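You operate a simulated robot arm through the tools that you are given. There is no shell and no other tool.

Carry out the task below with a simulated robot arm. There is one attempt and no reset: what you move stays moved.

JOB
Run the bearing in the checker and feed it the grease that the display asks.
Fine: RUN with the cover closed, open the cover, move the bearing to the grease cup, lid on, FEED; leave it in the cup under the lid.

Only the result counts: the job must be done as asked and must still hold three seconds after the hand-in. Knocking over, shifting, dropping, spilling or breaking anything else fails it. Lids that push on must go on centred and level and be pressed home; caps that screw on are set level and turned clockwise until they are tight.

ROBOT AND FRAMES
A 7-joint arm with a two-finger parallel gripper, fixed in place. Base frame: the origin is on the floor under the middle of its stand, x ahead of it, y to its left, z up. Units: m, degrees, N and s.
It reaches about 1.247 m from its shoulder. Its first joint turns from -132.0 to 132.0 degrees. Payload 3.91 kg.
The TCP is the grasp point between the finger pads, 0.03 m short of the fingertips. In the tool frame z runs along the fingers and y along their closing line. Largest opening 0.11 m; finger width 0.02, thickness 0.01; the body of the gripper, 0.048 by 0.112 m, starts 0.055 m behind the TCP.
Orientation is that of the tool frame in the base frame, as a unit quaternion [w, x, y, z]. With the fingers straight down and closing along the base's y, the tool's x points along the base's -x, its y along +y and its z along -z.

CONTROLS
- The arm moves only by the tool arm_command. Its argument "plan" is a list of rows, each an object of numbers (a shift or turn left out is 0, a gripper value left out holds the last): "dx", "dy", "dz": the shift along the tool's x, y, z in units of 20 mm (1.0 is 20 mm); "wx", "wy", "wz": the turn, a rotation vector about the tool's x, y, z in units of 5 degrees (1.0 is 5 degrees); "hand": the gripper command, from -1 (fully open) to 1 (shut), values between in proportion. In form: [{"dx": .., "dy": .., "dz": .., "wx": .., "wy": .., "wz": .., "hand": ..}, ...]. A call has 1 to 20 rows; each row shifts and turns the commanded pose from where the row before left it, along the tool's axes as they then stand. A call with a number of a shift or a turn outside -1 to 1 is refused whole. A row lasts 0.2 s, in which the tool goes at most 0.05 m and 8.6 degrees; a call with a longer step from one row to the next is refused whole, and so is a gripper value outside its range. Where a pose cannot be reached the arm comes as near as it can. A force on the tool above 40 N (or 10 N above the force at the start of the call, whichever is more), or a blocked arm, ends the call early, and 0.2 s more pass. The fingers move at their own pace (about 0.108 m/s each) and stop on an object; they squeeze with about 22 N. The grip force told is the motor's: it shows also when the fingers shut on nothing. Time passes only in rows, and 0.2 s behind the last, so rows that do not move let the fingers close. The reply holds the time, the measured pose of the TCP, the force on the tool along the base axes, the opening and the grip force, in the units named above and with some noise, with the torque about the TCP (base axes, N m) and any sound that the robot's microphone picked up.
- Cameras (640 x 400 px; columns grow to the right, rows downward): "scene" is fixed at [0.0502, 0.6495, 1.5487]; the picture's right is [-0.10, -0.99, 0.00], its down [-0.80, 0.08, -0.60] and it looks along [0.60, -0.06, -0.80] (base axes); focal length 363 px, centre (320, 200). "wrist" rides on the gripper at [0.072, 0.017, -0.103] in the tool frame; the picture's right is [-0.23, 0.97, 0.00], its down [-0.76, -0.18, -0.62] and it looks along [-0.61, -0.14, 0.78] (tool axes); focal length 222 px, centre (320, 200). There is no depth. A picture from a camera that has moved, and an enlarged one, comes with that camera's place and axes in the base frame and with its lens.
- snapshot(camera): a new picture of that camera. It takes no simulated time.
- enlarge(camera, box): a new picture of the part [left, top, right, bottom] of that camera's present view, enlarged. It takes no simulated time.
- finish_job(): hands the job in; it is judged then, once.

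Nothing tells you positions but the pictures and the camera data. Unless the task says otherwise, let go and move clear before handing in.

The tools are called after ">>>" as name(argument=value, ...) on one line, values as JSON. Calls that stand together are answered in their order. arm_command: Moves the arm, as the interface text tells. Its arguments: {"type":"object","properties":{"plan":{"type":"array","items":{"type":"object","properties":{"dx":{"type":"number"},"dy":{"type":"number"},"dz":{"type":"number"},"wx":{"type":"number"},"wy":{"type":"number"},"wz":{"type":"number"},"hand":{"type":"number"}}}}},"required":["plan"]} The other tools are called the same way: snapshot (camera) takes a picture; enlarge (camera, box) takes an enlarged picture of a part of a camera's view; finish_job () hands the job in.

At the start:

```text
t: 0.0
eef_pos: [0.4172, 0.3337, 1.1187]
tool_rot: [0.0, -0.001, 1.0, 0.0]
contact_force: [-0.4, 1.1, 0.1]
moment: [-0.01, 0.01, 0.01]
opening: 0.1101
grip_force: 0.0
```

scene: 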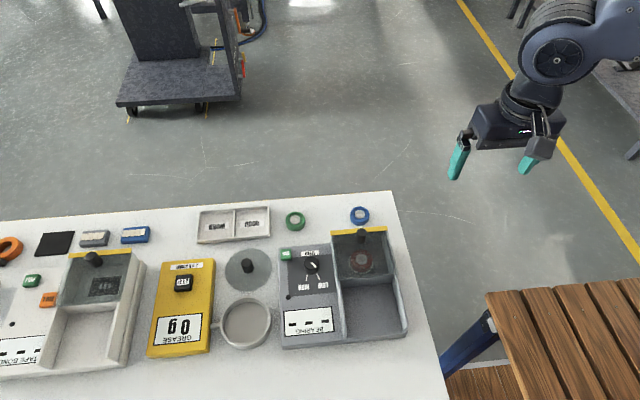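
wrist: 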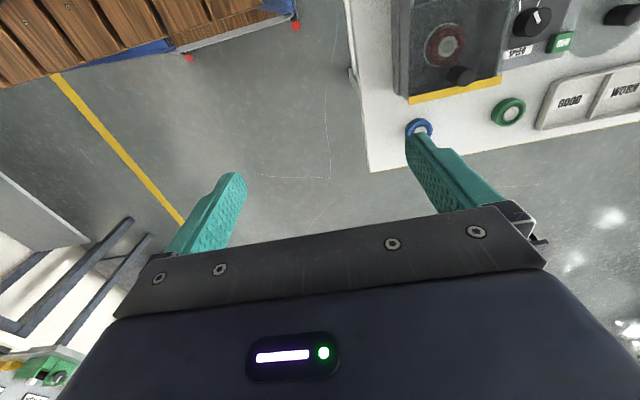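

The scene shows a table with a bearing checker (sliding/hinged smoky cover), a grease feeder with cup, a lid, and other items. I'll enlarge the views to read the devices first.

>>> enlarge(camera="scene", box=[260, 200, 420, 360])

>>> enlarge(camera="scene", box=[130, 200, 290, 360])

>>> enlarge(camera="scene", box=[0, 200, 160, 380])

>>> enlarge(camera="wrist", box=[340, 0, 640, 180])

```text
2.50 times, centred on (340, 280) of scene
camera zoom: at [0.0502, 0.6495, 1.5487], right [-0.1, -0.99, 0.0], down [-0.8, 0.08, -0.6], along [0.6, -0.06, -0.8], focal length 909 px, centre (270, 0)
```

zoom: 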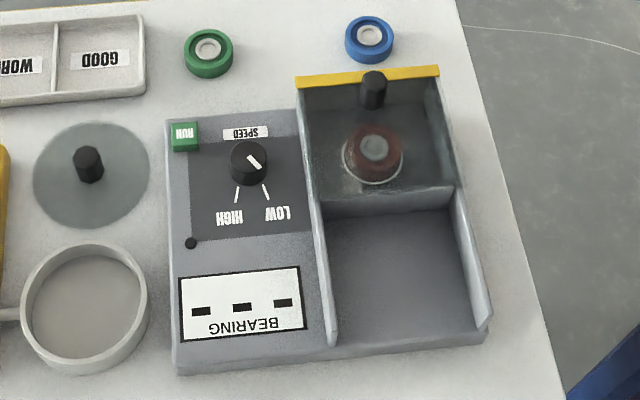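

```text
2.50 times, centred on (210, 280) of scene
camera zoom: at [0.0502, 0.6495, 1.5487], right [-0.1, -0.99, 0.0], down [-0.8, 0.08, -0.6], along [0.6, -0.06, -0.8], focal length 909 px, centre (595, 0)
```

zoom: 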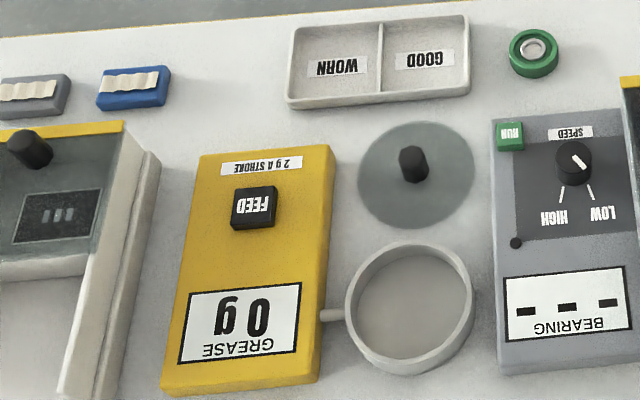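

```text
2.22 times, centred on (80, 290) of scene
camera zoom: at [0.0502, 0.6495, 1.5487], right [-0.1, -0.99, 0.0], down [-0.8, 0.08, -0.6], along [0.6, -0.06, -0.8], focal length 808 px, centre (853, 0)
```

zoom: 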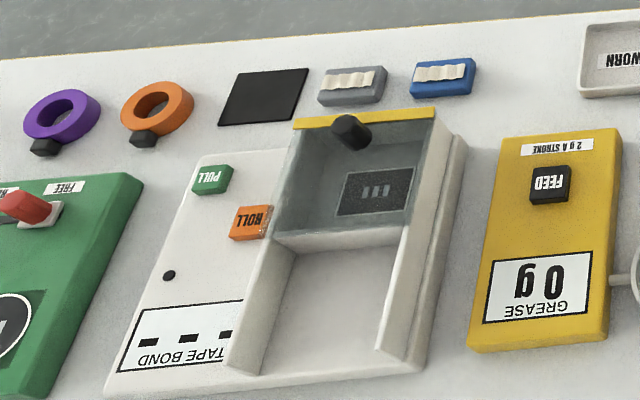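

```text
2.13 times, centred on (490, 90) of wrist
camera zoom: at [0.3446, 0.3505, 1.2208], right [0.23, 0.97, 0.0], down [0.76, -0.18, 0.62], along [0.61, -0.14, -0.78], focal length 474 px, centre (-43, 435)
```

zoom: 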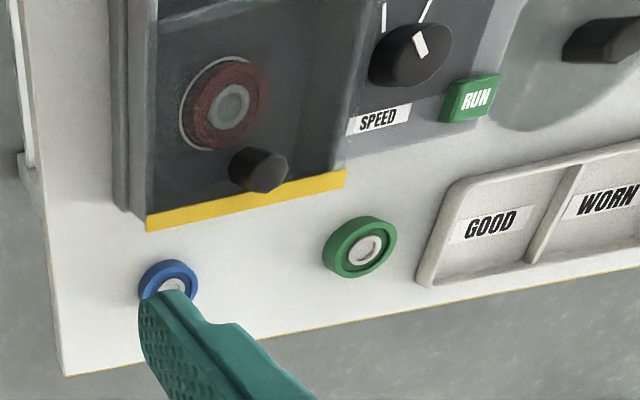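

The table top is at about z=0.79 m. The checker (smoky sliding cover, red bearing under it) is around (0.42, 0.57), the RUN button around (0.448, 0.686, 0.826), and the grease unit with cup and lid lies at larger y. I'll move the wrist camera over the checker at a safe height to measure more accurately.

>>> arm_command(plan=[{"dx": 0.6, "dy": 0.95}, {"dx": 0.6, "dy": 0.95}, {"dx": 0.6, "dy": 0.95}, {"dx": 0.6, "dy": 0.95}, {"dx": 0.6, "dy": 0.95}, {"dx": 0.6, "dy": 0.95}, {"dx": 0.6, "dy": 0.95}, {"dx": 0.6, "dy": 0.95}, {"dx": 0.6, "dy": 0.95}, {"dx": 0.6, "dy": 0.95}, {"dx": 0.6, "dy": 0.95}, {"dx": 0.6, "dy": 0.95}, {"dx": 0.6, "dy": 0.95}, {"dx": 0.6, "dy": 0.95}, {}, {}])

>>> snapshot(camera="wrist")

>>> snapshot(camera="scene")

```text
t: 3.4
eef_pos: [0.2487, 0.6001, 1.1197]
tool_rot: [0.0, 0.001, 1.0, 0.001]
contact_force: [0.1, 0.5, -0.1]
moment: [-0.02, 0.0, 0.01]
opening: 0.1099
grip_force: 0.2
```

```text
taken
camera wrist: at [0.1762, 0.6166, 1.222], right [0.23, 0.97, 0.0], down [0.76, -0.18, 0.62], along [0.61, -0.14, -0.78], focal length 222 px, centre (320, 200)
```

wrist: 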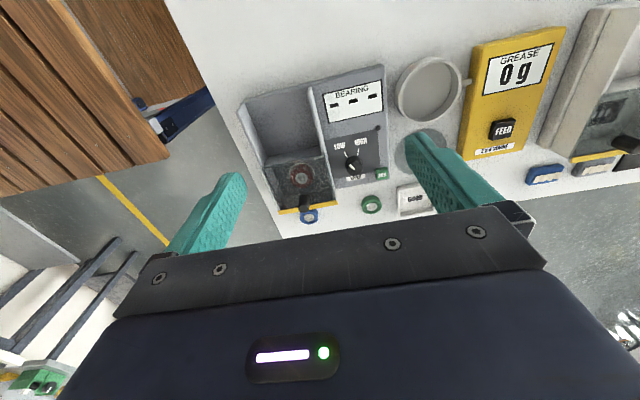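

```text
taken
```

scene: 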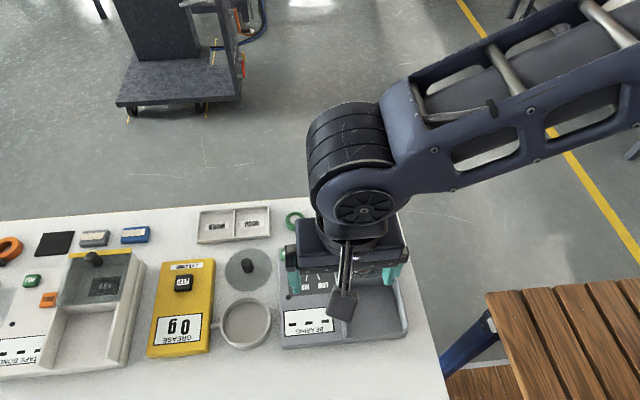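

>>> enlarge(camera="wrist", box=[230, 50, 430, 230])

>>> enlarge(camera="wrist", box=[380, 20, 580, 200])

```text
2.22 times, centred on (330, 140) of wrist
camera zoom: at [0.1762, 0.6166, 1.222], right [0.23, 0.97, 0.0], down [0.76, -0.18, 0.62], along [0.61, -0.14, -0.78], focal length 494 px, centre (298, 333)
```

zoom: 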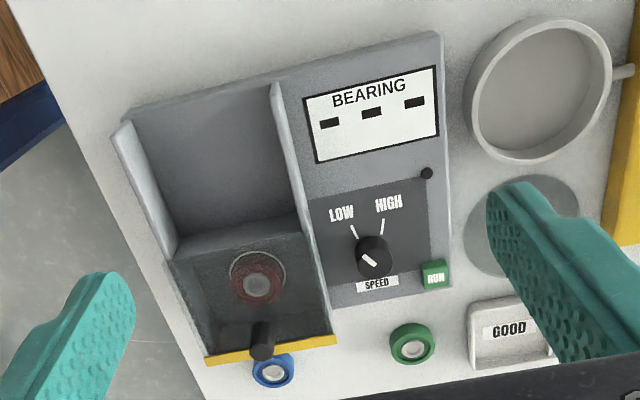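

```text
2.22 times, centred on (480, 110) of wrist
camera zoom: at [0.1762, 0.6166, 1.222], right [0.23, 0.97, 0.0], down [0.76, -0.18, 0.62], along [0.61, -0.14, -0.78], focal length 494 px, centre (-36, 400)
```

zoom: 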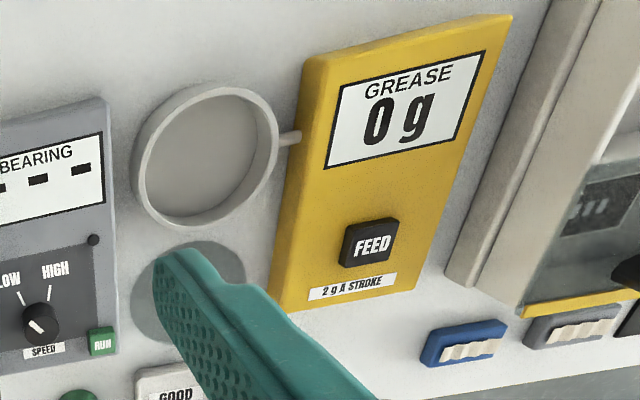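

The dial points to LOW, and the RUN button comes out at (0.448, 0.686, ~0.826) from both cameras. I'll shut the fingers and move above RUN.

>>> arm_command(plan=[{"dx": -0.906, "dy": 0.39, "dz": 0.8, "hand": 1}, {"dx": -0.906, "dy": 0.39, "dz": 0.8}, {"dx": -0.906, "dy": 0.39, "dz": 0.8}, {"dx": -0.906, "dy": 0.39, "dz": 0.8}, {"dx": -0.906, "dy": 0.39, "dz": 0.8}, {"dx": -0.906, "dy": 0.39, "dz": 0.8}, {"dx": -0.906, "dy": 0.39, "dz": 0.8}, {"dx": -0.906, "dy": 0.39, "dz": 0.8}, {"dx": -0.906, "dy": 0.39, "dz": 0.8}, {"dx": -0.906, "dy": 0.39, "dz": 0.8}, {"dx": -0.906, "dy": 0.39, "dz": 0.8}, {}, {}])

>>> snapshot(camera="wrist")

>>> enlarge(camera="scene", box=[200, 180, 420, 360])

```text
t: 6.2
eef_pos: [0.4473, 0.6863, 0.9426]
tool_rot: [-0.001, 0.0, 1.0, 0.0]
contact_force: [0.3, 0.1, 0.4]
moment: [0.04, -0.02, 0.02]
opening: 0.0
grip_force: 21.5
```

```text
taken
camera wrist: at [0.3747, 0.7031, 1.0449], right [0.23, 0.97, 0.0], down [0.76, -0.18, 0.62], along [0.61, -0.14, -0.78], focal length 222 px, centre (320, 200)
```

wrist: 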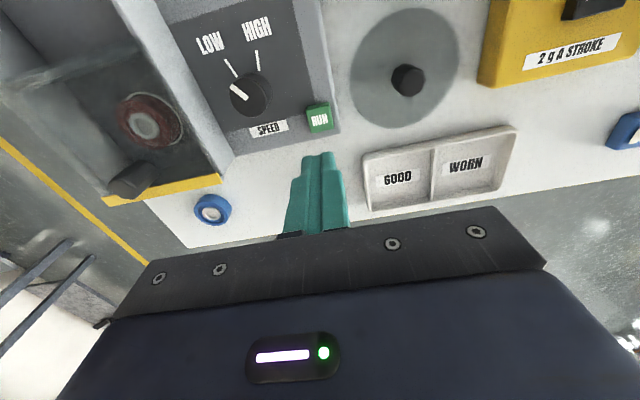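

```text
2.22 times, centred on (310, 270) of scene
camera zoom: at [0.0502, 0.6495, 1.5487], right [-0.1, -0.99, 0.0], down [-0.8, 0.08, -0.6], along [0.6, -0.06, -0.8], focal length 808 px, centre (342, 44)
```

zoom: 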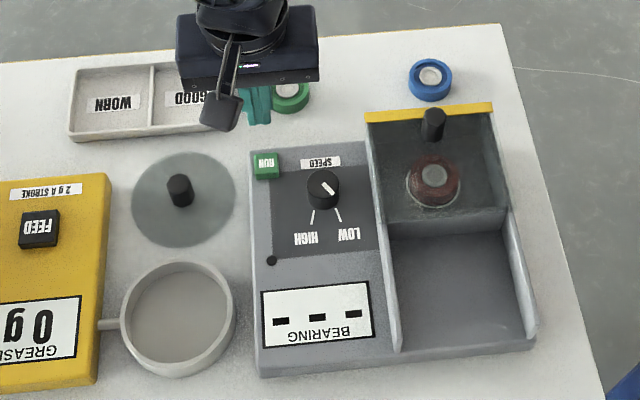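

The closed fingertips are lined up over RUN. I'll go down to just above it and then press gently.

>>> arm_command(plan=[{"dz": 0.8}, {"dz": 0.8}, {"dz": 0.8}, {"dz": 0.8}, {"dz": 0.5}, {"dz": 0.25}, {"dz": 0.15}, {"dz": 0.1}, {"dz": 0.1}, {}])

>>> enlarge(camera="scene", box=[200, 180, 420, 360])

>>> snapshot(camera="wrist")

```text
t: 8.4
eef_pos: [0.4477, 0.685, 0.8559]
tool_rot: [0.0, 0.0, 1.0, 0.0]
contact_force: [-1.6, 1.9, 3.4]
moment: [0.05, 0.02, 0.01]
opening: 0.0
grip_force: 22.0
heard: click
```

```text
2.22 times, centred on (310, 270) of scene
camera zoom: at [0.0502, 0.6495, 1.5487], right [-0.1, -0.99, 0.0], down [-0.8, 0.08, -0.6], along [0.6, -0.06, -0.8], focal length 808 px, centre (342, 44)
```

zoom: 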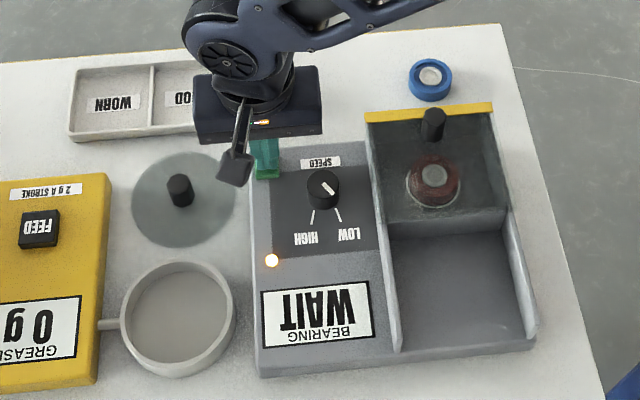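

```text
taken
camera wrist: at [0.3754, 0.7023, 0.9586], right [0.23, 0.97, 0.0], down [0.76, -0.18, 0.62], along [0.61, -0.14, -0.78], focal length 222 px, centre (320, 200)
```

wrist: 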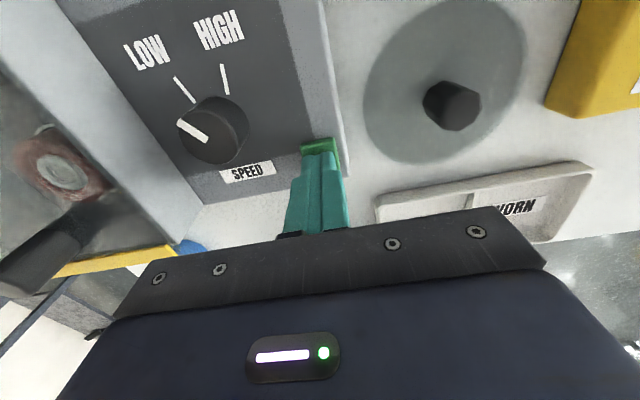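

RUN clicked and the display says WAIT. I'll raise the hand off the button and wait for the result.

>>> arm_command(plan=[{"dz": -0.5}, {"dz": -0.8}, {"dz": -0.8}, {"dz": -0.8}, {"dz": -0.8}, {}, {}, {}, {}, {}, {}, {}, {}, {}, {}])

>>> enlarge(camera="scene", box=[200, 180, 420, 360])

```text
t: 11.6
eef_pos: [0.4489, 0.6847, 0.931]
tool_rot: [0.0, 0.001, 1.0, 0.001]
contact_force: [0.0, -0.4, -0.5]
moment: [-0.01, -0.01, 0.0]
opening: 0.0
grip_force: 21.9
```

```text
2.22 times, centred on (310, 270) of scene
camera zoom: at [0.0502, 0.6495, 1.5487], right [-0.1, -0.99, 0.0], down [-0.8, 0.08, -0.6], along [0.6, -0.06, -0.8], focal length 808 px, centre (342, 44)
```

zoom: 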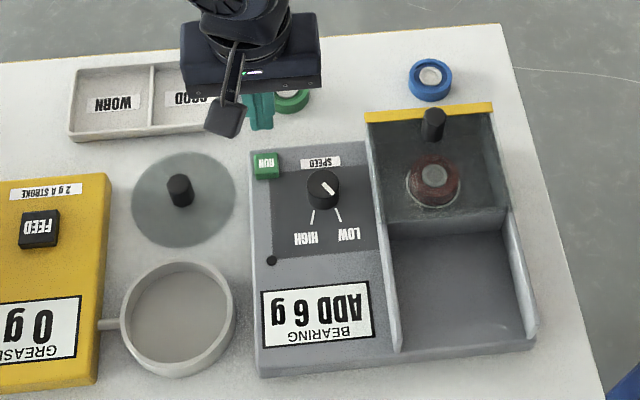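

The display appears to read "ADD 6 g", which is three 2 g strokes. I'll move the wrist camera to check that reading the right way up and to measure the cover knob.

>>> arm_command(plan=[{"dx": 0.5, "dy": -0.84, "dz": -0.8}, {"dx": 0.75, "dy": -0.84, "dz": -0.8}, {"dx": 0.75, "dy": -0.84, "dz": -0.8}, {"dx": 0.75, "dy": -0.84, "dz": -0.8}, {"dx": 0.75, "dy": -0.84, "dz": -0.4}, {"dx": 0.75, "dy": -0.84}, {"dx": 0.75, "dy": -0.84}, {"dx": 0.75, "dy": -0.84, "hand": -0.1}, {}, {}])

>>> snapshot(camera="wrist")

>>> enlarge(camera="scene", box=[200, 180, 420, 360])

```text
t: 13.8
eef_pos: [0.3332, 0.5495, 1.0034]
tool_rot: [0.0, 0.001, 1.0, 0.0]
contact_force: [-0.1, -0.1, 0.1]
moment: [-0.01, 0.02, 0.0]
opening: 0.0606
grip_force: 0.0
```

```text
taken
camera wrist: at [0.2607, 0.5677, 1.1058], right [0.23, 0.97, 0.0], down [0.76, -0.18, 0.62], along [0.61, -0.14, -0.78], focal length 222 px, centre (320, 200)
```

wrist: 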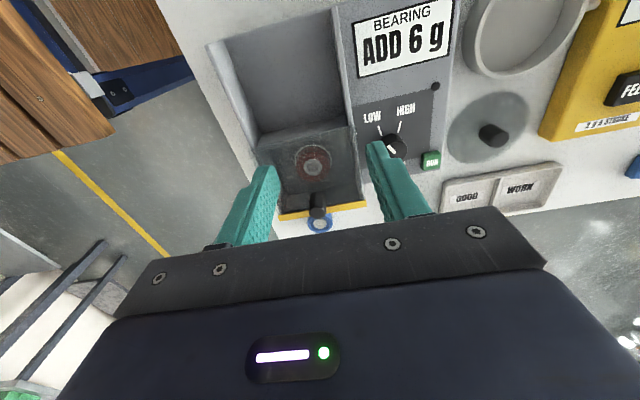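

```text
2.22 times, centred on (310, 270) of scene
camera zoom: at [0.0502, 0.6495, 1.5487], right [-0.1, -0.99, 0.0], down [-0.8, 0.08, -0.6], along [0.6, -0.06, -0.8], focal length 808 px, centre (342, 44)
```

zoom: 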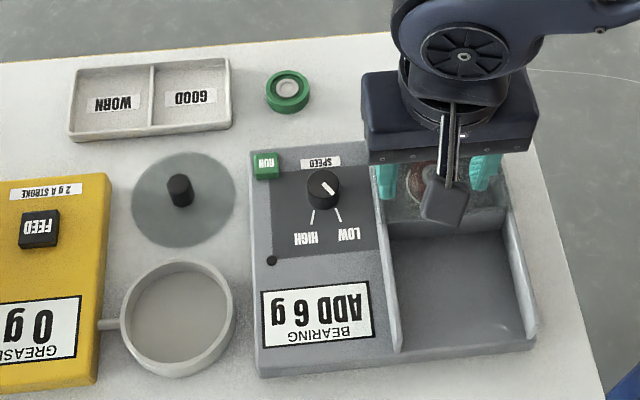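

"ADD 6 g" is confirmed. Now I'll look closely at the cover and its knob.

>>> enlarge(camera="wrist", box=[200, 40, 400, 240])

>>> enlarge(camera="wrist", box=[270, 180, 370, 240])

>>> enlarge(camera="wrist", box=[420, 0, 620, 180])

```text
2.00 times, centred on (300, 140) of wrist
camera zoom: at [0.2607, 0.5677, 1.1058], right [0.23, 0.97, 0.0], down [0.76, -0.18, 0.62], along [0.61, -0.14, -0.78], focal length 444 px, centre (360, 320)
```

zoom: 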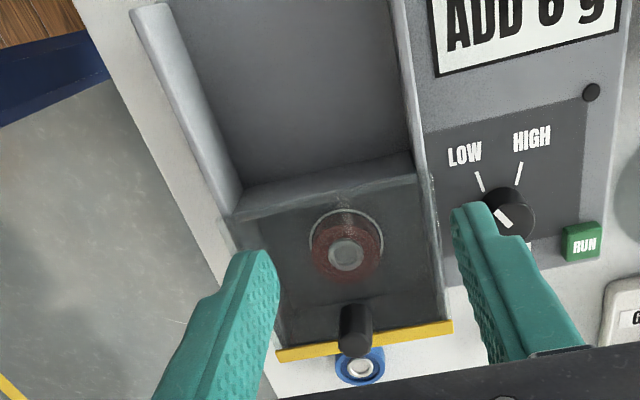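

```text
6.40 times, centred on (320, 210) of wrist
camera zoom: at [0.2607, 0.5677, 1.1058], right [0.23, 0.97, 0.0], down [0.76, -0.18, 0.62], along [0.61, -0.14, -0.78], focal length 1422 px, centre (320, 136)
```

zoom: 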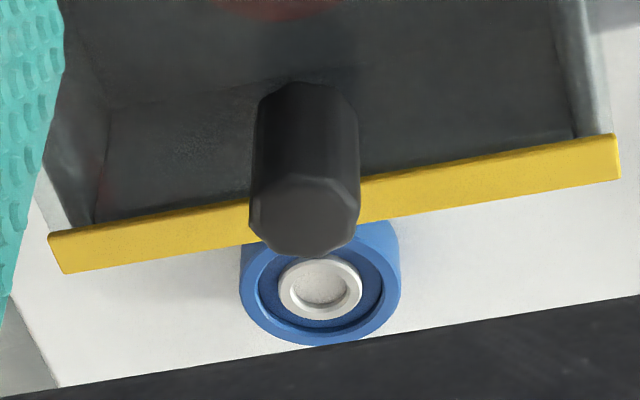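

```text
2.22 times, centred on (520, 90) of wrist
camera zoom: at [0.2607, 0.5677, 1.1058], right [0.23, 0.97, 0.0], down [0.76, -0.18, 0.62], along [0.61, -0.14, -0.78], focal length 494 px, centre (-124, 444)
```

zoom: 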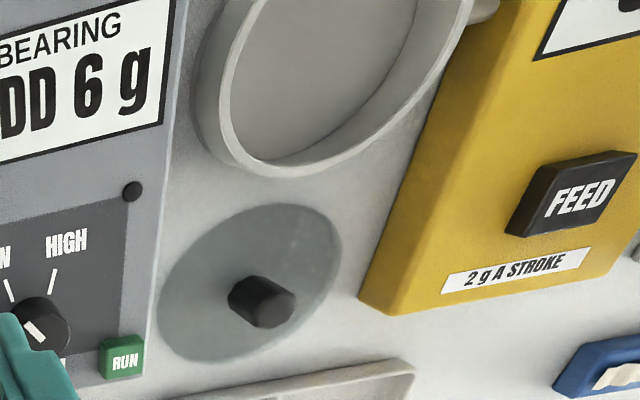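

The cover's knob top is at about (0.4415, 0.523, 0.899) and its base at about z=0.868. Rails run toward the robot, so the cover should slide along -x. I'll position above the knob.

>>> arm_command(plan=[{"dx": -0.9, "dy": -0.22, "dz": 0.3}, {"dx": -0.9, "dy": -0.22, "dz": 0.3}, {"dx": -0.9, "dy": -0.22, "dz": 0.3}, {"dx": -0.9, "dy": -0.22, "dz": 0.3}, {"dx": -0.9, "dy": -0.22, "dz": 0.3}, {"dx": -0.9, "dy": -0.22, "dz": 0.3}, {}, {}])

>>> snapshot(camera="wrist")

>>> enlarge(camera="scene", box=[280, 180, 420, 300])

```text
t: 15.6
eef_pos: [0.4413, 0.5247, 0.9667]
tool_rot: [-0.001, 0.0, 1.0, 0.0]
contact_force: [0.0, 0.1, 0.1]
moment: [0.01, -0.04, 0.01]
opening: 0.0604
grip_force: 0.0
```

```text
taken
camera wrist: at [0.3682, 0.5416, 1.069], right [0.23, 0.97, 0.0], down [0.76, -0.18, 0.62], along [0.61, -0.14, -0.78], focal length 222 px, centre (320, 200)
```

wrist: 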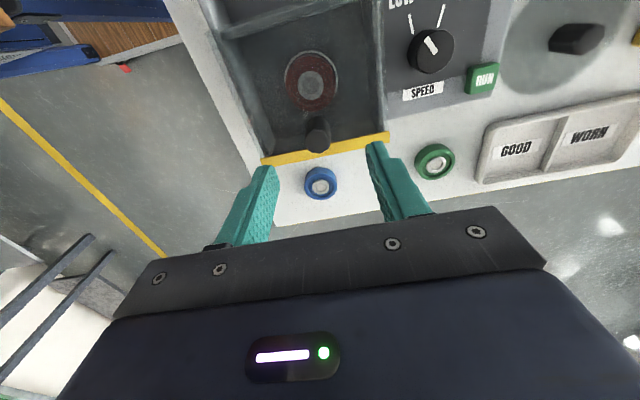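

```text
3.33 times, centred on (350, 240) of scene
camera zoom: at [0.0502, 0.6495, 1.5487], right [-0.1, -0.99, 0.0], down [-0.8, 0.08, -0.6], along [0.6, -0.06, -0.8], focal length 1211 px, centre (220, 67)
```

zoom: 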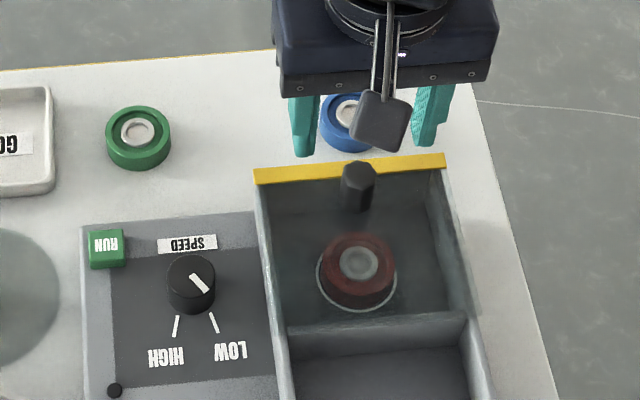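

The fingers straddle the knob (top at about (0.444, 0.5225)). I'll go down and close on it.

>>> arm_command(plan=[{"dx": -0.1, "dy": -0.1, "dz": 0.7}, {"dx": -0.05, "dz": 0.7}, {"dz": 0.7}, {"dz": 0.5}, {"dz": 0.3}, {"dz": 0.15}, {}])

>>> enlarge(camera="scene", box=[280, 180, 420, 300])

>>> snapshot(camera="wrist")

```text
t: 17.2
eef_pos: [0.4439, 0.5208, 0.9051]
tool_rot: [0.0, 0.0, 1.0, 0.0]
contact_force: [0.2, -0.2, -0.4]
moment: [-0.04, 0.03, 0.02]
opening: 0.0604
grip_force: 0.1
```

```text
3.33 times, centred on (350, 240) of scene
camera zoom: at [0.0502, 0.6495, 1.5487], right [-0.1, -0.99, 0.0], down [-0.8, 0.08, -0.6], along [0.6, -0.06, -0.8], focal length 1211 px, centre (220, 67)
```

zoom: 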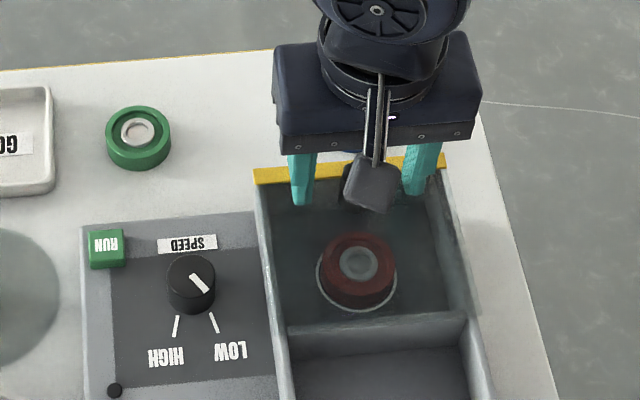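

```text
taken
camera wrist: at [0.3714, 0.5388, 1.0074], right [0.23, 0.97, 0.0], down [0.76, -0.18, 0.62], along [0.61, -0.14, -0.78], focal length 222 px, centre (320, 200)
```

wrist: 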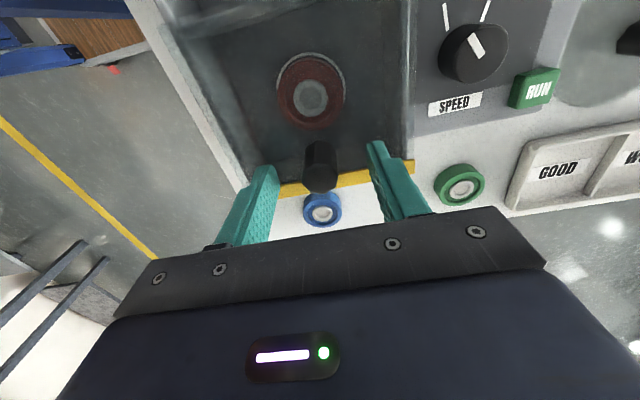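

The fingers are on either side of the knob. I'll close on it and check the grip.

>>> arm_command(plan=[{"hand": 0.2}, {"hand": 0.5}, {"hand": 1}, {"hand": 1}, {"hand": 1}])

>>> snapshot(camera="wrist")

```text
t: 18.4
eef_pos: [0.4431, 0.5221, 0.9048]
tool_rot: [0.0, 0.0, 1.0, 0.0]
contact_force: [-0.4, 7.3, -1.3]
moment: [-0.39, -0.01, -0.02]
opening: 0.0215
grip_force: 45.3
```

```text
taken
camera wrist: at [0.3714, 0.5392, 1.0074], right [0.23, 0.97, 0.0], down [0.76, -0.18, 0.62], along [0.61, -0.14, -0.78], focal length 222 px, centre (320, 200)
```

wrist: 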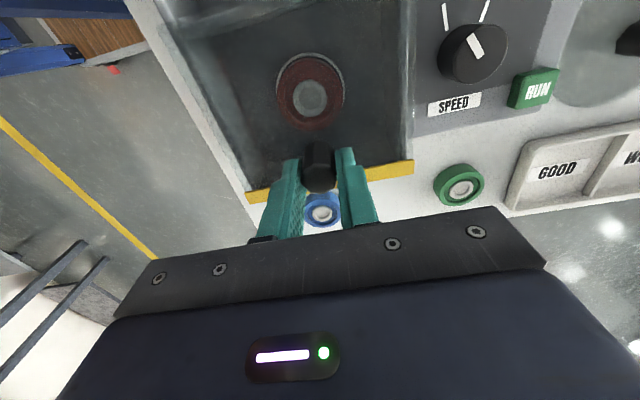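

The knob is held (opening 21.5 mm). I'll ease the sideways load and then try sliding the cover toward -x.

>>> arm_command(plan=[{"dy": 0.06}, {"dx": 0.15}, {"dx": 0.25}, {"dx": 0.25}, {}])

>>> enlarge(camera="scene", box=[280, 180, 420, 300])

```text
t: 19.6
eef_pos: [0.4314, 0.5218, 0.9059]
tool_rot: [-0.001, 0.0, 1.0, -0.001]
contact_force: [-0.2, -27.5, -7.2]
moment: [0.01, -0.32, -0.05]
opening: 0.0217
grip_force: 44.9
```

```text
3.33 times, centred on (350, 240) of scene
camera zoom: at [0.0502, 0.6495, 1.5487], right [-0.1, -0.99, 0.0], down [-0.8, 0.08, -0.6], along [0.6, -0.06, -0.8], focal length 1211 px, centre (220, 67)
```

zoom: 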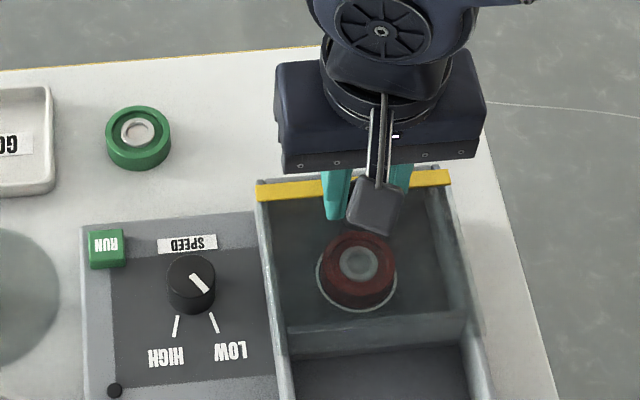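

The cover slides. There is some side load, so I'll correct y a little and keep pulling in stages.

>>> arm_command(plan=[{"dy": -0.05}, {"dx": 0.3}, {"dx": 0.3}, {"dx": 0.3}, {}])

```text
t: 20.8
eef_pos: [0.4128, 0.5224, 0.9055]
tool_rot: [0.0, 0.0, 1.0, 0.0]
contact_force: [-0.5, -2.1, -24.9]
moment: [0.62, 0.24, 0.16]
opening: 0.0214
grip_force: 44.5
```

>>> arm_command(plan=[{"dz": 0.04}, {"dx": 0.3}, {"dx": 0.3}, {"dx": 0.3}, {}])

```text
t: 22.0
eef_pos: [0.3944, 0.5224, 0.9048]
tool_rot: [0.0, 0.0, 1.0, -0.001]
contact_force: [0.5, -10.4, -0.6]
moment: [-0.86, -0.45, 0.04]
opening: 0.0217
grip_force: 45.1
```

>>> arm_command(plan=[{"dy": -0.02, "dx": 0.3}, {"dx": 0.3}, {"dx": 0.3}, {"dx": 0.3}, {"dx": 0.3}, {}])

>>> enlarge(camera="scene", box=[260, 180, 440, 360])

```text
t: 23.4
eef_pos: [0.3659, 0.5219, 0.9042]
tool_rot: [0.0, 0.001, 1.0, 0.0]
contact_force: [-0.8, -9.9, -13.0]
moment: [0.44, -0.19, 0.03]
opening: 0.0218
grip_force: 45.0
```

```text
2.22 times, centred on (350, 270) of scene
camera zoom: at [0.0502, 0.6495, 1.5487], right [-0.1, -0.99, 0.0], down [-0.8, 0.08, -0.6], along [0.6, -0.06, -0.8], focal length 808 px, centre (253, 44)
```

zoom: 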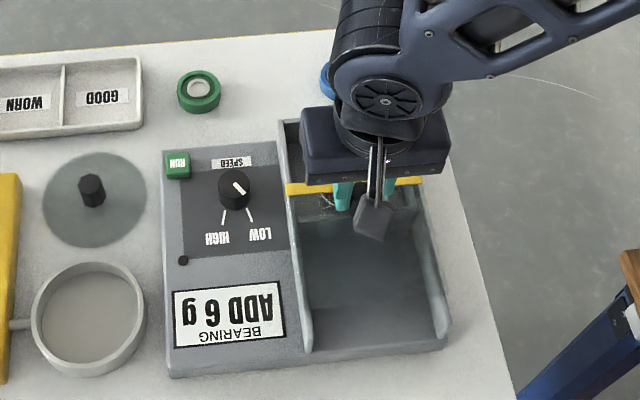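

The cover is nearly over the near half. I'll keep pulling until it reaches its stop.

>>> arm_command(plan=[{"dy": -0.02, "dz": 0.02, "dx": 0.3}, {"dx": 0.3}, {"dx": 0.25}, {"dx": 0.25}, {"dx": 0.2}, {}])

>>> enlarge(camera="scene", box=[260, 180, 440, 360])

```text
t: 24.8
eef_pos: [0.3403, 0.5219, 0.9044]
tool_rot: [0.0, 0.001, 1.0, 0.001]
contact_force: [4.4, -6.4, 22.7]
moment: [-0.7, 0.16, 0.0]
opening: 0.0215
grip_force: 45.7
```

```text
2.22 times, centred on (350, 270) of scene
camera zoom: at [0.0502, 0.6495, 1.5487], right [-0.1, -0.99, 0.0], down [-0.8, 0.08, -0.6], along [0.6, -0.06, -0.8], focal length 808 px, centre (253, 44)
```

zoom: 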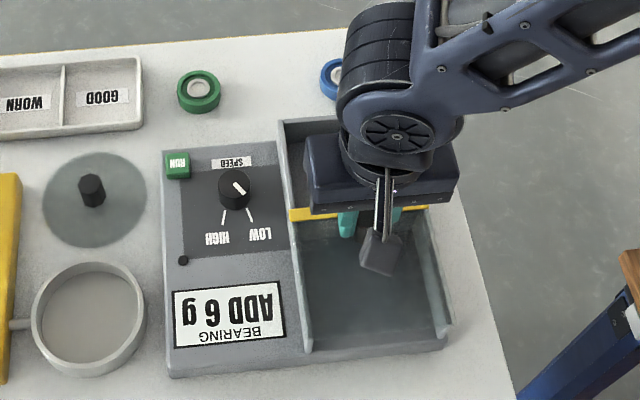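

>>> arm_command(plan=[{"dz": -0.03, "dx": 0.2}, {"dx": 0.2}, {"dx": 0.2}, {}])

>>> enlarge(camera="scene", box=[260, 180, 440, 360])

```text
t: 25.3
eef_pos: [0.3388, 0.5218, 0.9049]
tool_rot: [0.002, 0.003, 1.0, 0.001]
contact_force: [5.9, 2.3, -2.4]
moment: [-0.57, -0.15, -0.01]
opening: 0.0218
grip_force: 45.2
stopped in row 2: the force on the tool passed its limit at 41 N (the readings are from after the stop); the commanded pose is now the measured one
```

```text
2.22 times, centred on (350, 270) of scene
camera zoom: at [0.0502, 0.6495, 1.5487], right [-0.1, -0.99, 0.0], down [-0.8, 0.08, -0.6], along [0.6, -0.06, -0.8], focal length 808 px, centre (253, 44)
```

zoom: 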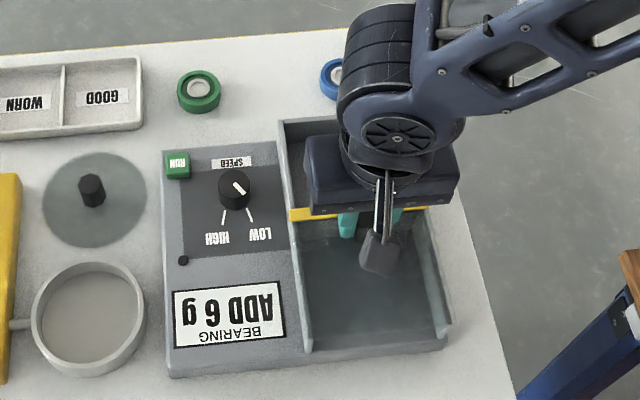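

The cover has hit its stop (open). I'll let go of the knob, rise straight up and look into the chamber.

>>> arm_command(plan=[{"hand": 0.4}, {"hand": 0.0}, {"hand": 0.0}, {"dz": -0.5}, {"dz": -0.9}, {"dz": -0.9}, {"dz": -0.9}, {"dz": -0.9}, {"dz": -0.9, "dx": 0.5}, {"dx": 0.9}, {"dx": 0.9}, {"dx": 0.3}, {}, {}])

>>> snapshot(camera="wrist")

>>> enlarge(camera="scene", box=[260, 180, 440, 360])

```text
t: 28.3
eef_pos: [0.2862, 0.5199, 1.005]
tool_rot: [0.001, 0.002, 1.0, 0.001]
contact_force: [0.3, -0.1, 0.2]
moment: [0.0, -0.03, -0.01]
opening: 0.0549
grip_force: 0.1
```

```text
taken
camera wrist: at [0.2137, 0.5384, 1.1071], right [0.23, 0.97, 0.0], down [0.76, -0.18, 0.63], along [0.61, -0.14, -0.78], focal length 222 px, centre (320, 200)
```

wrist: 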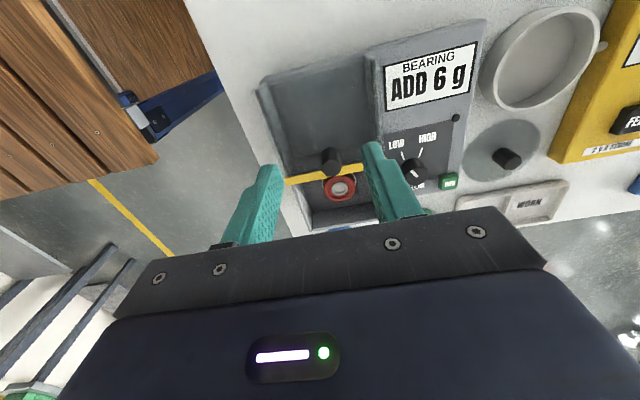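

```text
2.22 times, centred on (350, 270) of scene
camera zoom: at [0.0502, 0.6495, 1.5487], right [-0.1, -0.99, 0.0], down [-0.8, 0.08, -0.6], along [0.6, -0.06, -0.8], focal length 808 px, centre (253, 44)
```

zoom: 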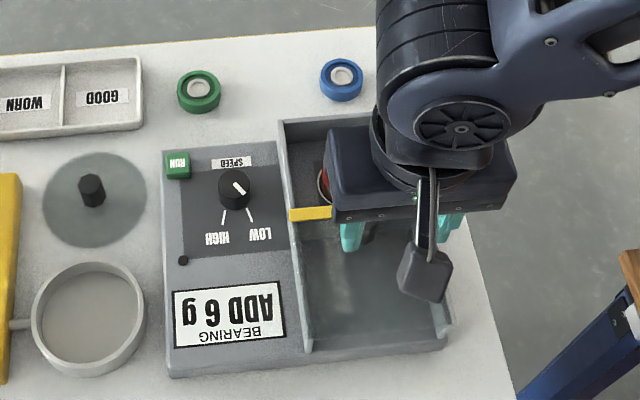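

>>> enlarge(camera="wrist", box=[260, 130, 420, 240])

>>> arm_command(plan=[{"dx": -0.6, "dz": -0.7, "dy": 0.4}, {"dx": -0.6, "dz": -0.7, "dy": 0.4}, {"dx": -0.6, "dz": -0.7, "dy": 0.4}, {"dx": -0.6, "dz": -0.7, "dy": 0.4}, {"dx": -0.6, "dz": -0.7, "dy": 0.4}, {}, {}])

>>> snapshot(camera="wrist")

>>> enlarge(camera="wrist", box=[230, 60, 430, 220])

>>> snapshot(camera="scene")

```text
3.64 times, centred on (340, 185) of wrist
camera zoom: at [0.2137, 0.5384, 1.1071], right [0.23, 0.97, 0.0], down [0.76, -0.18, 0.63], along [0.61, -0.14, -0.78], focal length 808 px, centre (247, 254)
```

zoom: 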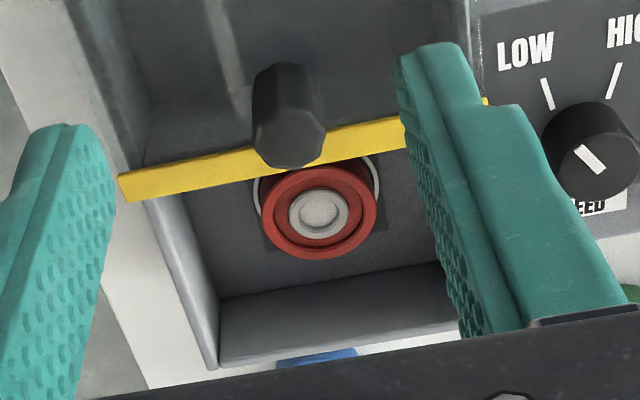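

```text
t: 29.9
eef_pos: [0.3454, 0.5615, 1.0747]
tool_rot: [0.001, 0.002, 1.0, 0.001]
contact_force: [0.4, -0.9, 0.0]
moment: [-0.02, -0.02, 0.01]
opening: 0.0551
grip_force: 0.0
```

```text
taken
camera wrist: at [0.2734, 0.5791, 1.1773], right [0.23, 0.97, 0.0], down [0.76, -0.18, 0.63], along [0.61, -0.14, -0.78], focal length 222 px, centre (320, 200)
```

wrist: 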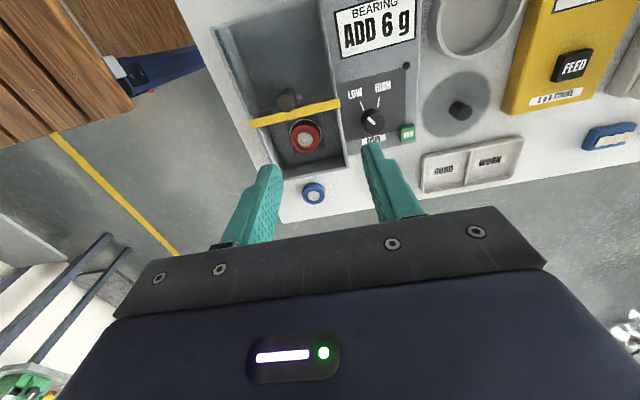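

```text
2.50 times, centred on (330, 140) of wrist
camera zoom: at [0.2734, 0.5791, 1.1773], right [0.23, 0.97, 0.0], down [0.76, -0.18, 0.63], along [0.61, -0.14, -0.78], focal length 555 px, centre (295, 350)
```

zoom: 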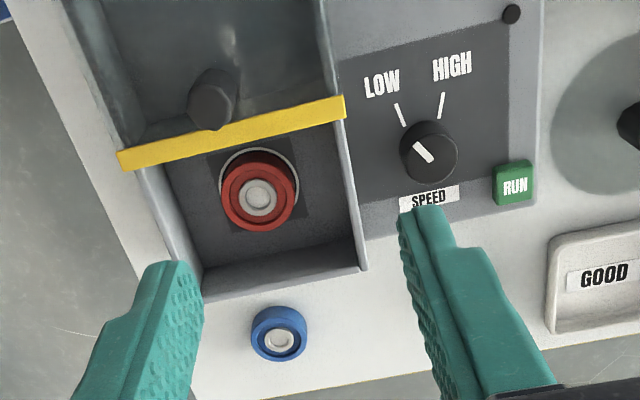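

```text
taken
```

scene: 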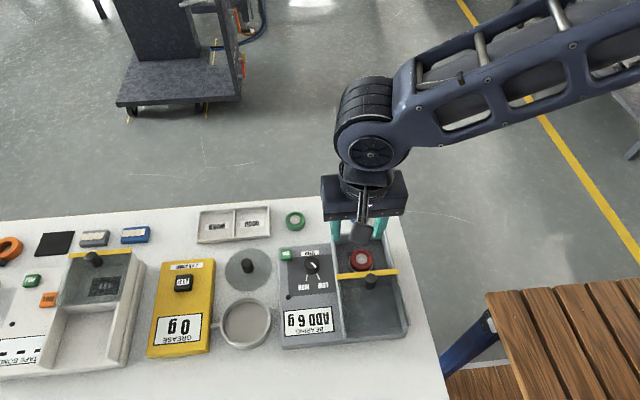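

>>> enlarge(camera="scene", box=[320, 220, 420, 300])

>>> enlarge(camera="wrist", box=[270, 90, 350, 180])

>>> enlarge(camera="wrist", box=[400, 0, 640, 160])

>>> enlarge(camera="scene", box=[140, 230, 290, 360])

```text
5.00 times, centred on (370, 260) of scene
camera zoom: at [0.0502, 0.6495, 1.5487], right [-0.1, -0.99, 0.0], down [-0.8, 0.08, -0.6], along [0.6, -0.06, -0.8], focal length 1817 px, centre (70, -100)
```

zoom: 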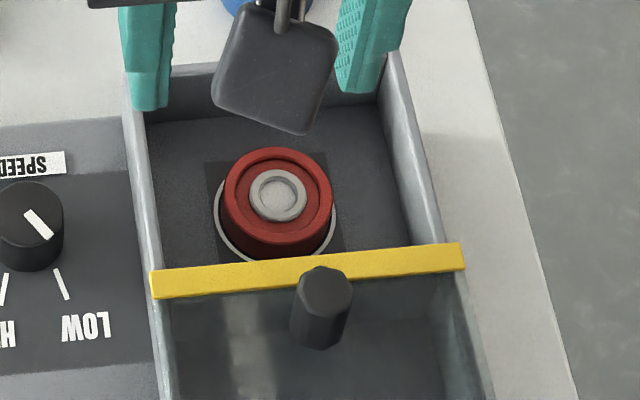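

```text
4.44 times, centred on (310, 135) of wrist
camera zoom: at [0.2734, 0.5791, 1.1773], right [0.23, 0.97, 0.0], down [0.76, -0.18, 0.63], along [0.61, -0.14, -0.78], focal length 987 px, centre (364, 489)
```

zoom: 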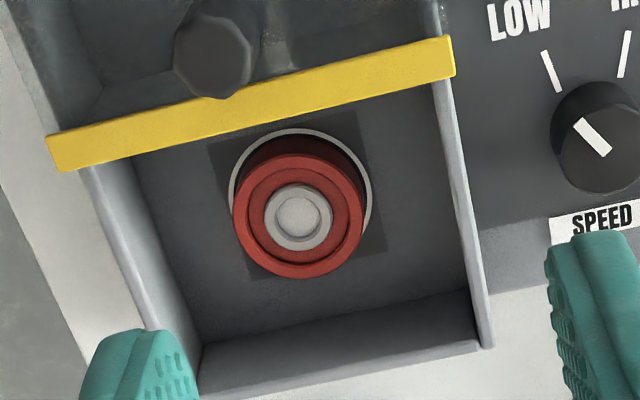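

```text
2.50 times, centred on (520, 80) of wrist
camera zoom: at [0.2734, 0.5791, 1.1773], right [0.23, 0.97, 0.0], down [0.76, -0.18, 0.63], along [0.61, -0.14, -0.78], focal length 555 px, centre (-180, 500)
```

zoom: 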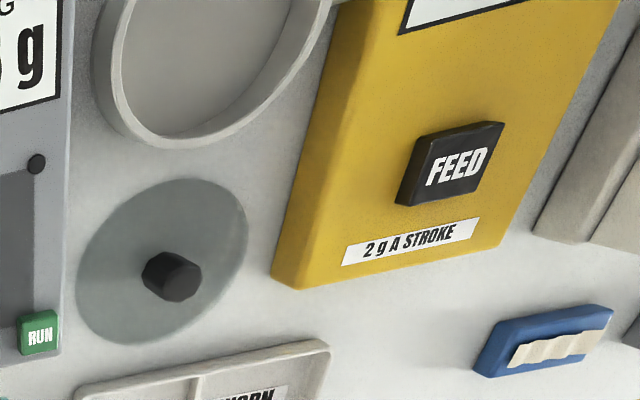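

```text
3.08 times, centred on (215, 295) of scene
camera zoom: at [0.0502, 0.6495, 1.5487], right [-0.1, -0.99, 0.0], down [-0.8, 0.08, -0.6], along [0.6, -0.06, -0.8], focal length 1118 px, centre (643, -92)
```

zoom: 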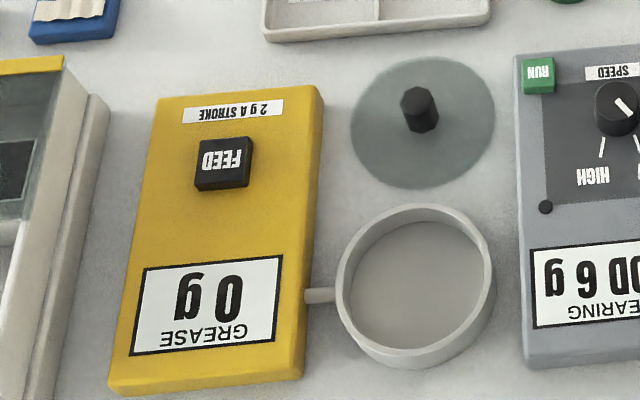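

The red bearing is exposed: top centre about (0.407, 0.525, 0.846), outer diameter about 47 mm. I'll position above it with the fingers opened to about 68 mm and check alignment.

>>> arm_command(plan=[{"dx": -0.385, "dy": -0.23, "dz": 0.85, "hand": -0.24}, {"dx": -0.385, "dy": -0.23, "dz": 0.85}, {"dx": -0.385, "dy": -0.23, "dz": 0.85}, {"dx": -0.385, "dy": -0.23, "dz": 0.85}, {"dx": -0.385, "dy": -0.23, "dz": 0.85}, {"dx": -0.385, "dy": -0.23, "dz": 0.85}, {"dx": -0.385, "dy": -0.23, "dz": 0.85}, {"dx": -0.385, "dy": -0.23, "dz": 0.85}, {}, {}])

>>> snapshot(camera="wrist")

>>> enlarge(camera="wrist", box=[240, 60, 400, 180])

>>> enlarge(camera="scene", box=[320, 220, 420, 300])

```text
t: 32.1
eef_pos: [0.409, 0.5254, 0.9391]
tool_rot: [0.003, 0.002, 1.0, 0.002]
contact_force: [0.1, 0.1, -0.3]
moment: [-0.01, 0.0, -0.02]
opening: 0.0681
grip_force: 0.0
```

```text
taken
camera wrist: at [0.3359, 0.5416, 1.0413], right [0.23, 0.97, 0.0], down [0.76, -0.18, 0.63], along [0.61, -0.14, -0.78], focal length 222 px, centre (320, 200)
```

wrist: 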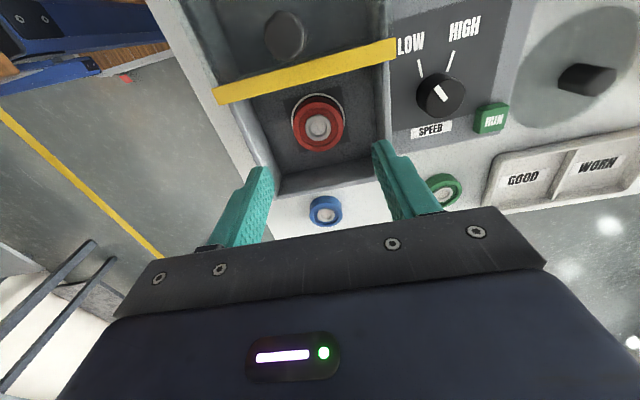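

```text
3.33 times, centred on (320, 120) of wrist
camera zoom: at [0.3359, 0.5416, 1.0413], right [0.23, 0.97, 0.0], down [0.76, -0.18, 0.63], along [0.61, -0.14, -0.78], focal length 740 px, centre (320, 467)
```

zoom: 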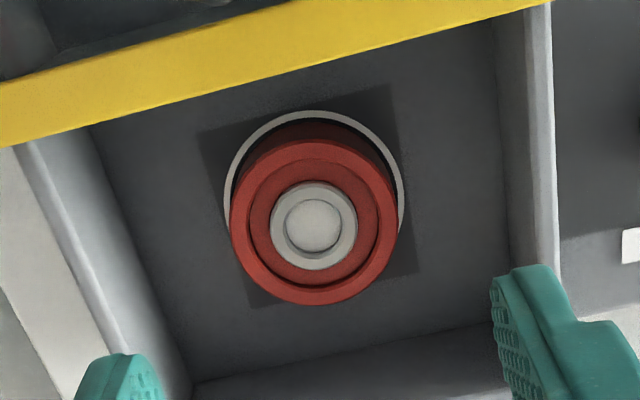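

```text
5.00 times, centred on (370, 260) of scene
camera zoom: at [0.0502, 0.6495, 1.5487], right [-0.1, -0.99, 0.0], down [-0.8, 0.08, -0.6], along [0.6, -0.06, -0.8], focal length 1817 px, centre (70, -100)
```

zoom: 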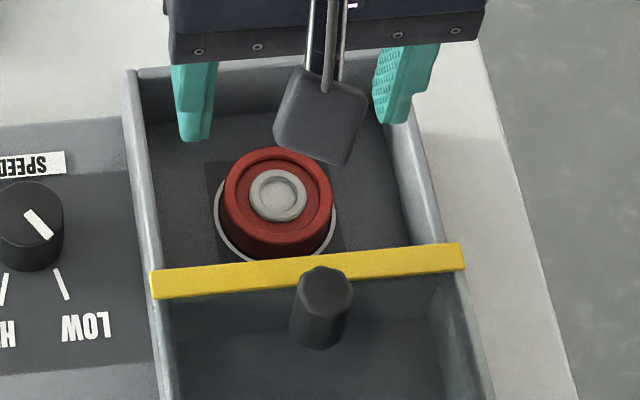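

The fingers straddle the bearing. I'll correct the small tilt that crept in at the stop, then descend to just above the holder ring and look before closing.

>>> arm_command(plan=[{"wx": 0.04, "wy": 0.06, "wz": -0.04, "dx": 0.05, "dy": -0.06}, {"dz": 0.7}, {"dz": 0.7}, {"dz": 0.7}, {"dz": 0.6}, {"dz": 0.5}, {"dz": 0.3}, {"dz": 0.2}, {}, {}])

>>> snapshot(camera="wrist")

>>> enlarge(camera="wrist", box=[220, 80, 420, 230])

>>> enlarge(camera="scene", box=[320, 220, 420, 300])

```text
t: 34.3
eef_pos: [0.4072, 0.5247, 0.865]
tool_rot: [-0.001, 0.002, 1.0, -0.001]
contact_force: [0.0, 0.8, 0.4]
moment: [0.0, 0.0, -0.01]
opening: 0.0683
grip_force: 0.0
```

```text
taken
camera wrist: at [0.3344, 0.5418, 0.9681], right [0.23, 0.97, 0.0], down [0.76, -0.18, 0.62], along [0.61, -0.14, -0.78], focal length 222 px, centre (320, 200)
```

wrist: 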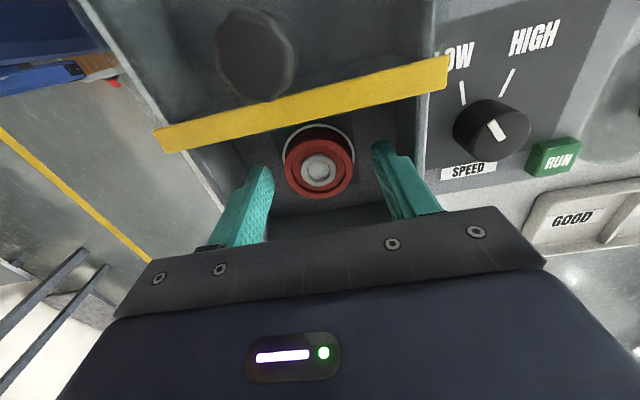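

```text
2.67 times, centred on (320, 155) of wrist
camera zoom: at [0.3344, 0.5418, 0.9681], right [0.23, 0.97, 0.0], down [0.76, -0.18, 0.62], along [0.61, -0.14, -0.78], focal length 592 px, centre (320, 320)
```

zoom: 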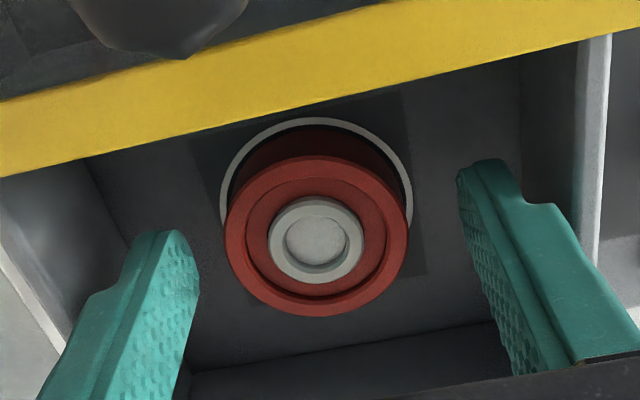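

```text
5.00 times, centred on (370, 260) of scene
camera zoom: at [0.0502, 0.6495, 1.5487], right [-0.1, -0.99, 0.0], down [-0.8, 0.08, -0.6], along [0.6, -0.06, -0.8], focal length 1817 px, centre (70, -100)
```

zoom: 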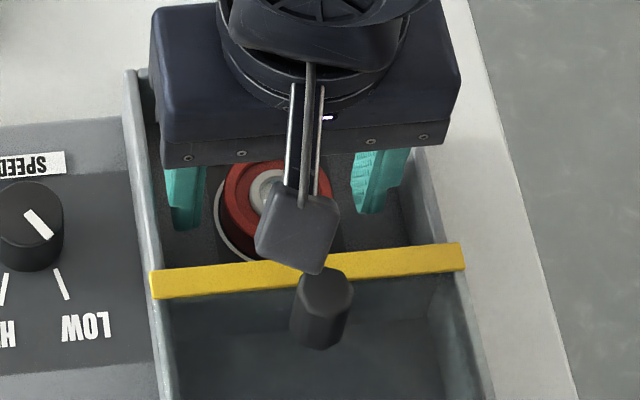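

The fingers flank the bearing with the tips around z=0.835 and the chamber floor around 0.828. I'll lower about 3.5 mm more and close gently.

>>> arm_command(plan=[{"dz": 0.1, "dx": -0.04}, {"dz": 0.08}, {}, {"hand": 0.0}, {"hand": 0.12}, {"hand": 0.4}, {"hand": 1}, {"hand": 1}])

>>> enlarge(camera="wrist", box=[220, 80, 420, 230])

```text
t: 36.1
eef_pos: [0.4084, 0.5243, 0.8628]
tool_rot: [0.0, 0.001, 1.0, -0.001]
contact_force: [0.1, 0.3, 0.5]
moment: [0.0, 0.0, -0.02]
opening: 0.047
grip_force: 21.9
```

```text
2.67 times, centred on (320, 155) of wrist
camera zoom: at [0.3355, 0.5419, 0.9647], right [0.23, 0.97, 0.0], down [0.76, -0.18, 0.62], along [0.61, -0.14, -0.78], focal length 592 px, centre (320, 320)
```

zoom: 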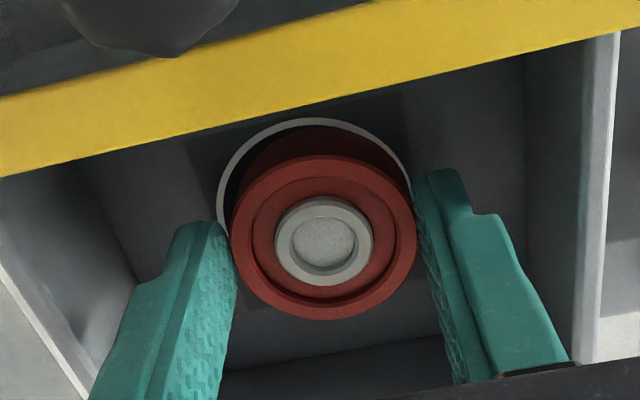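

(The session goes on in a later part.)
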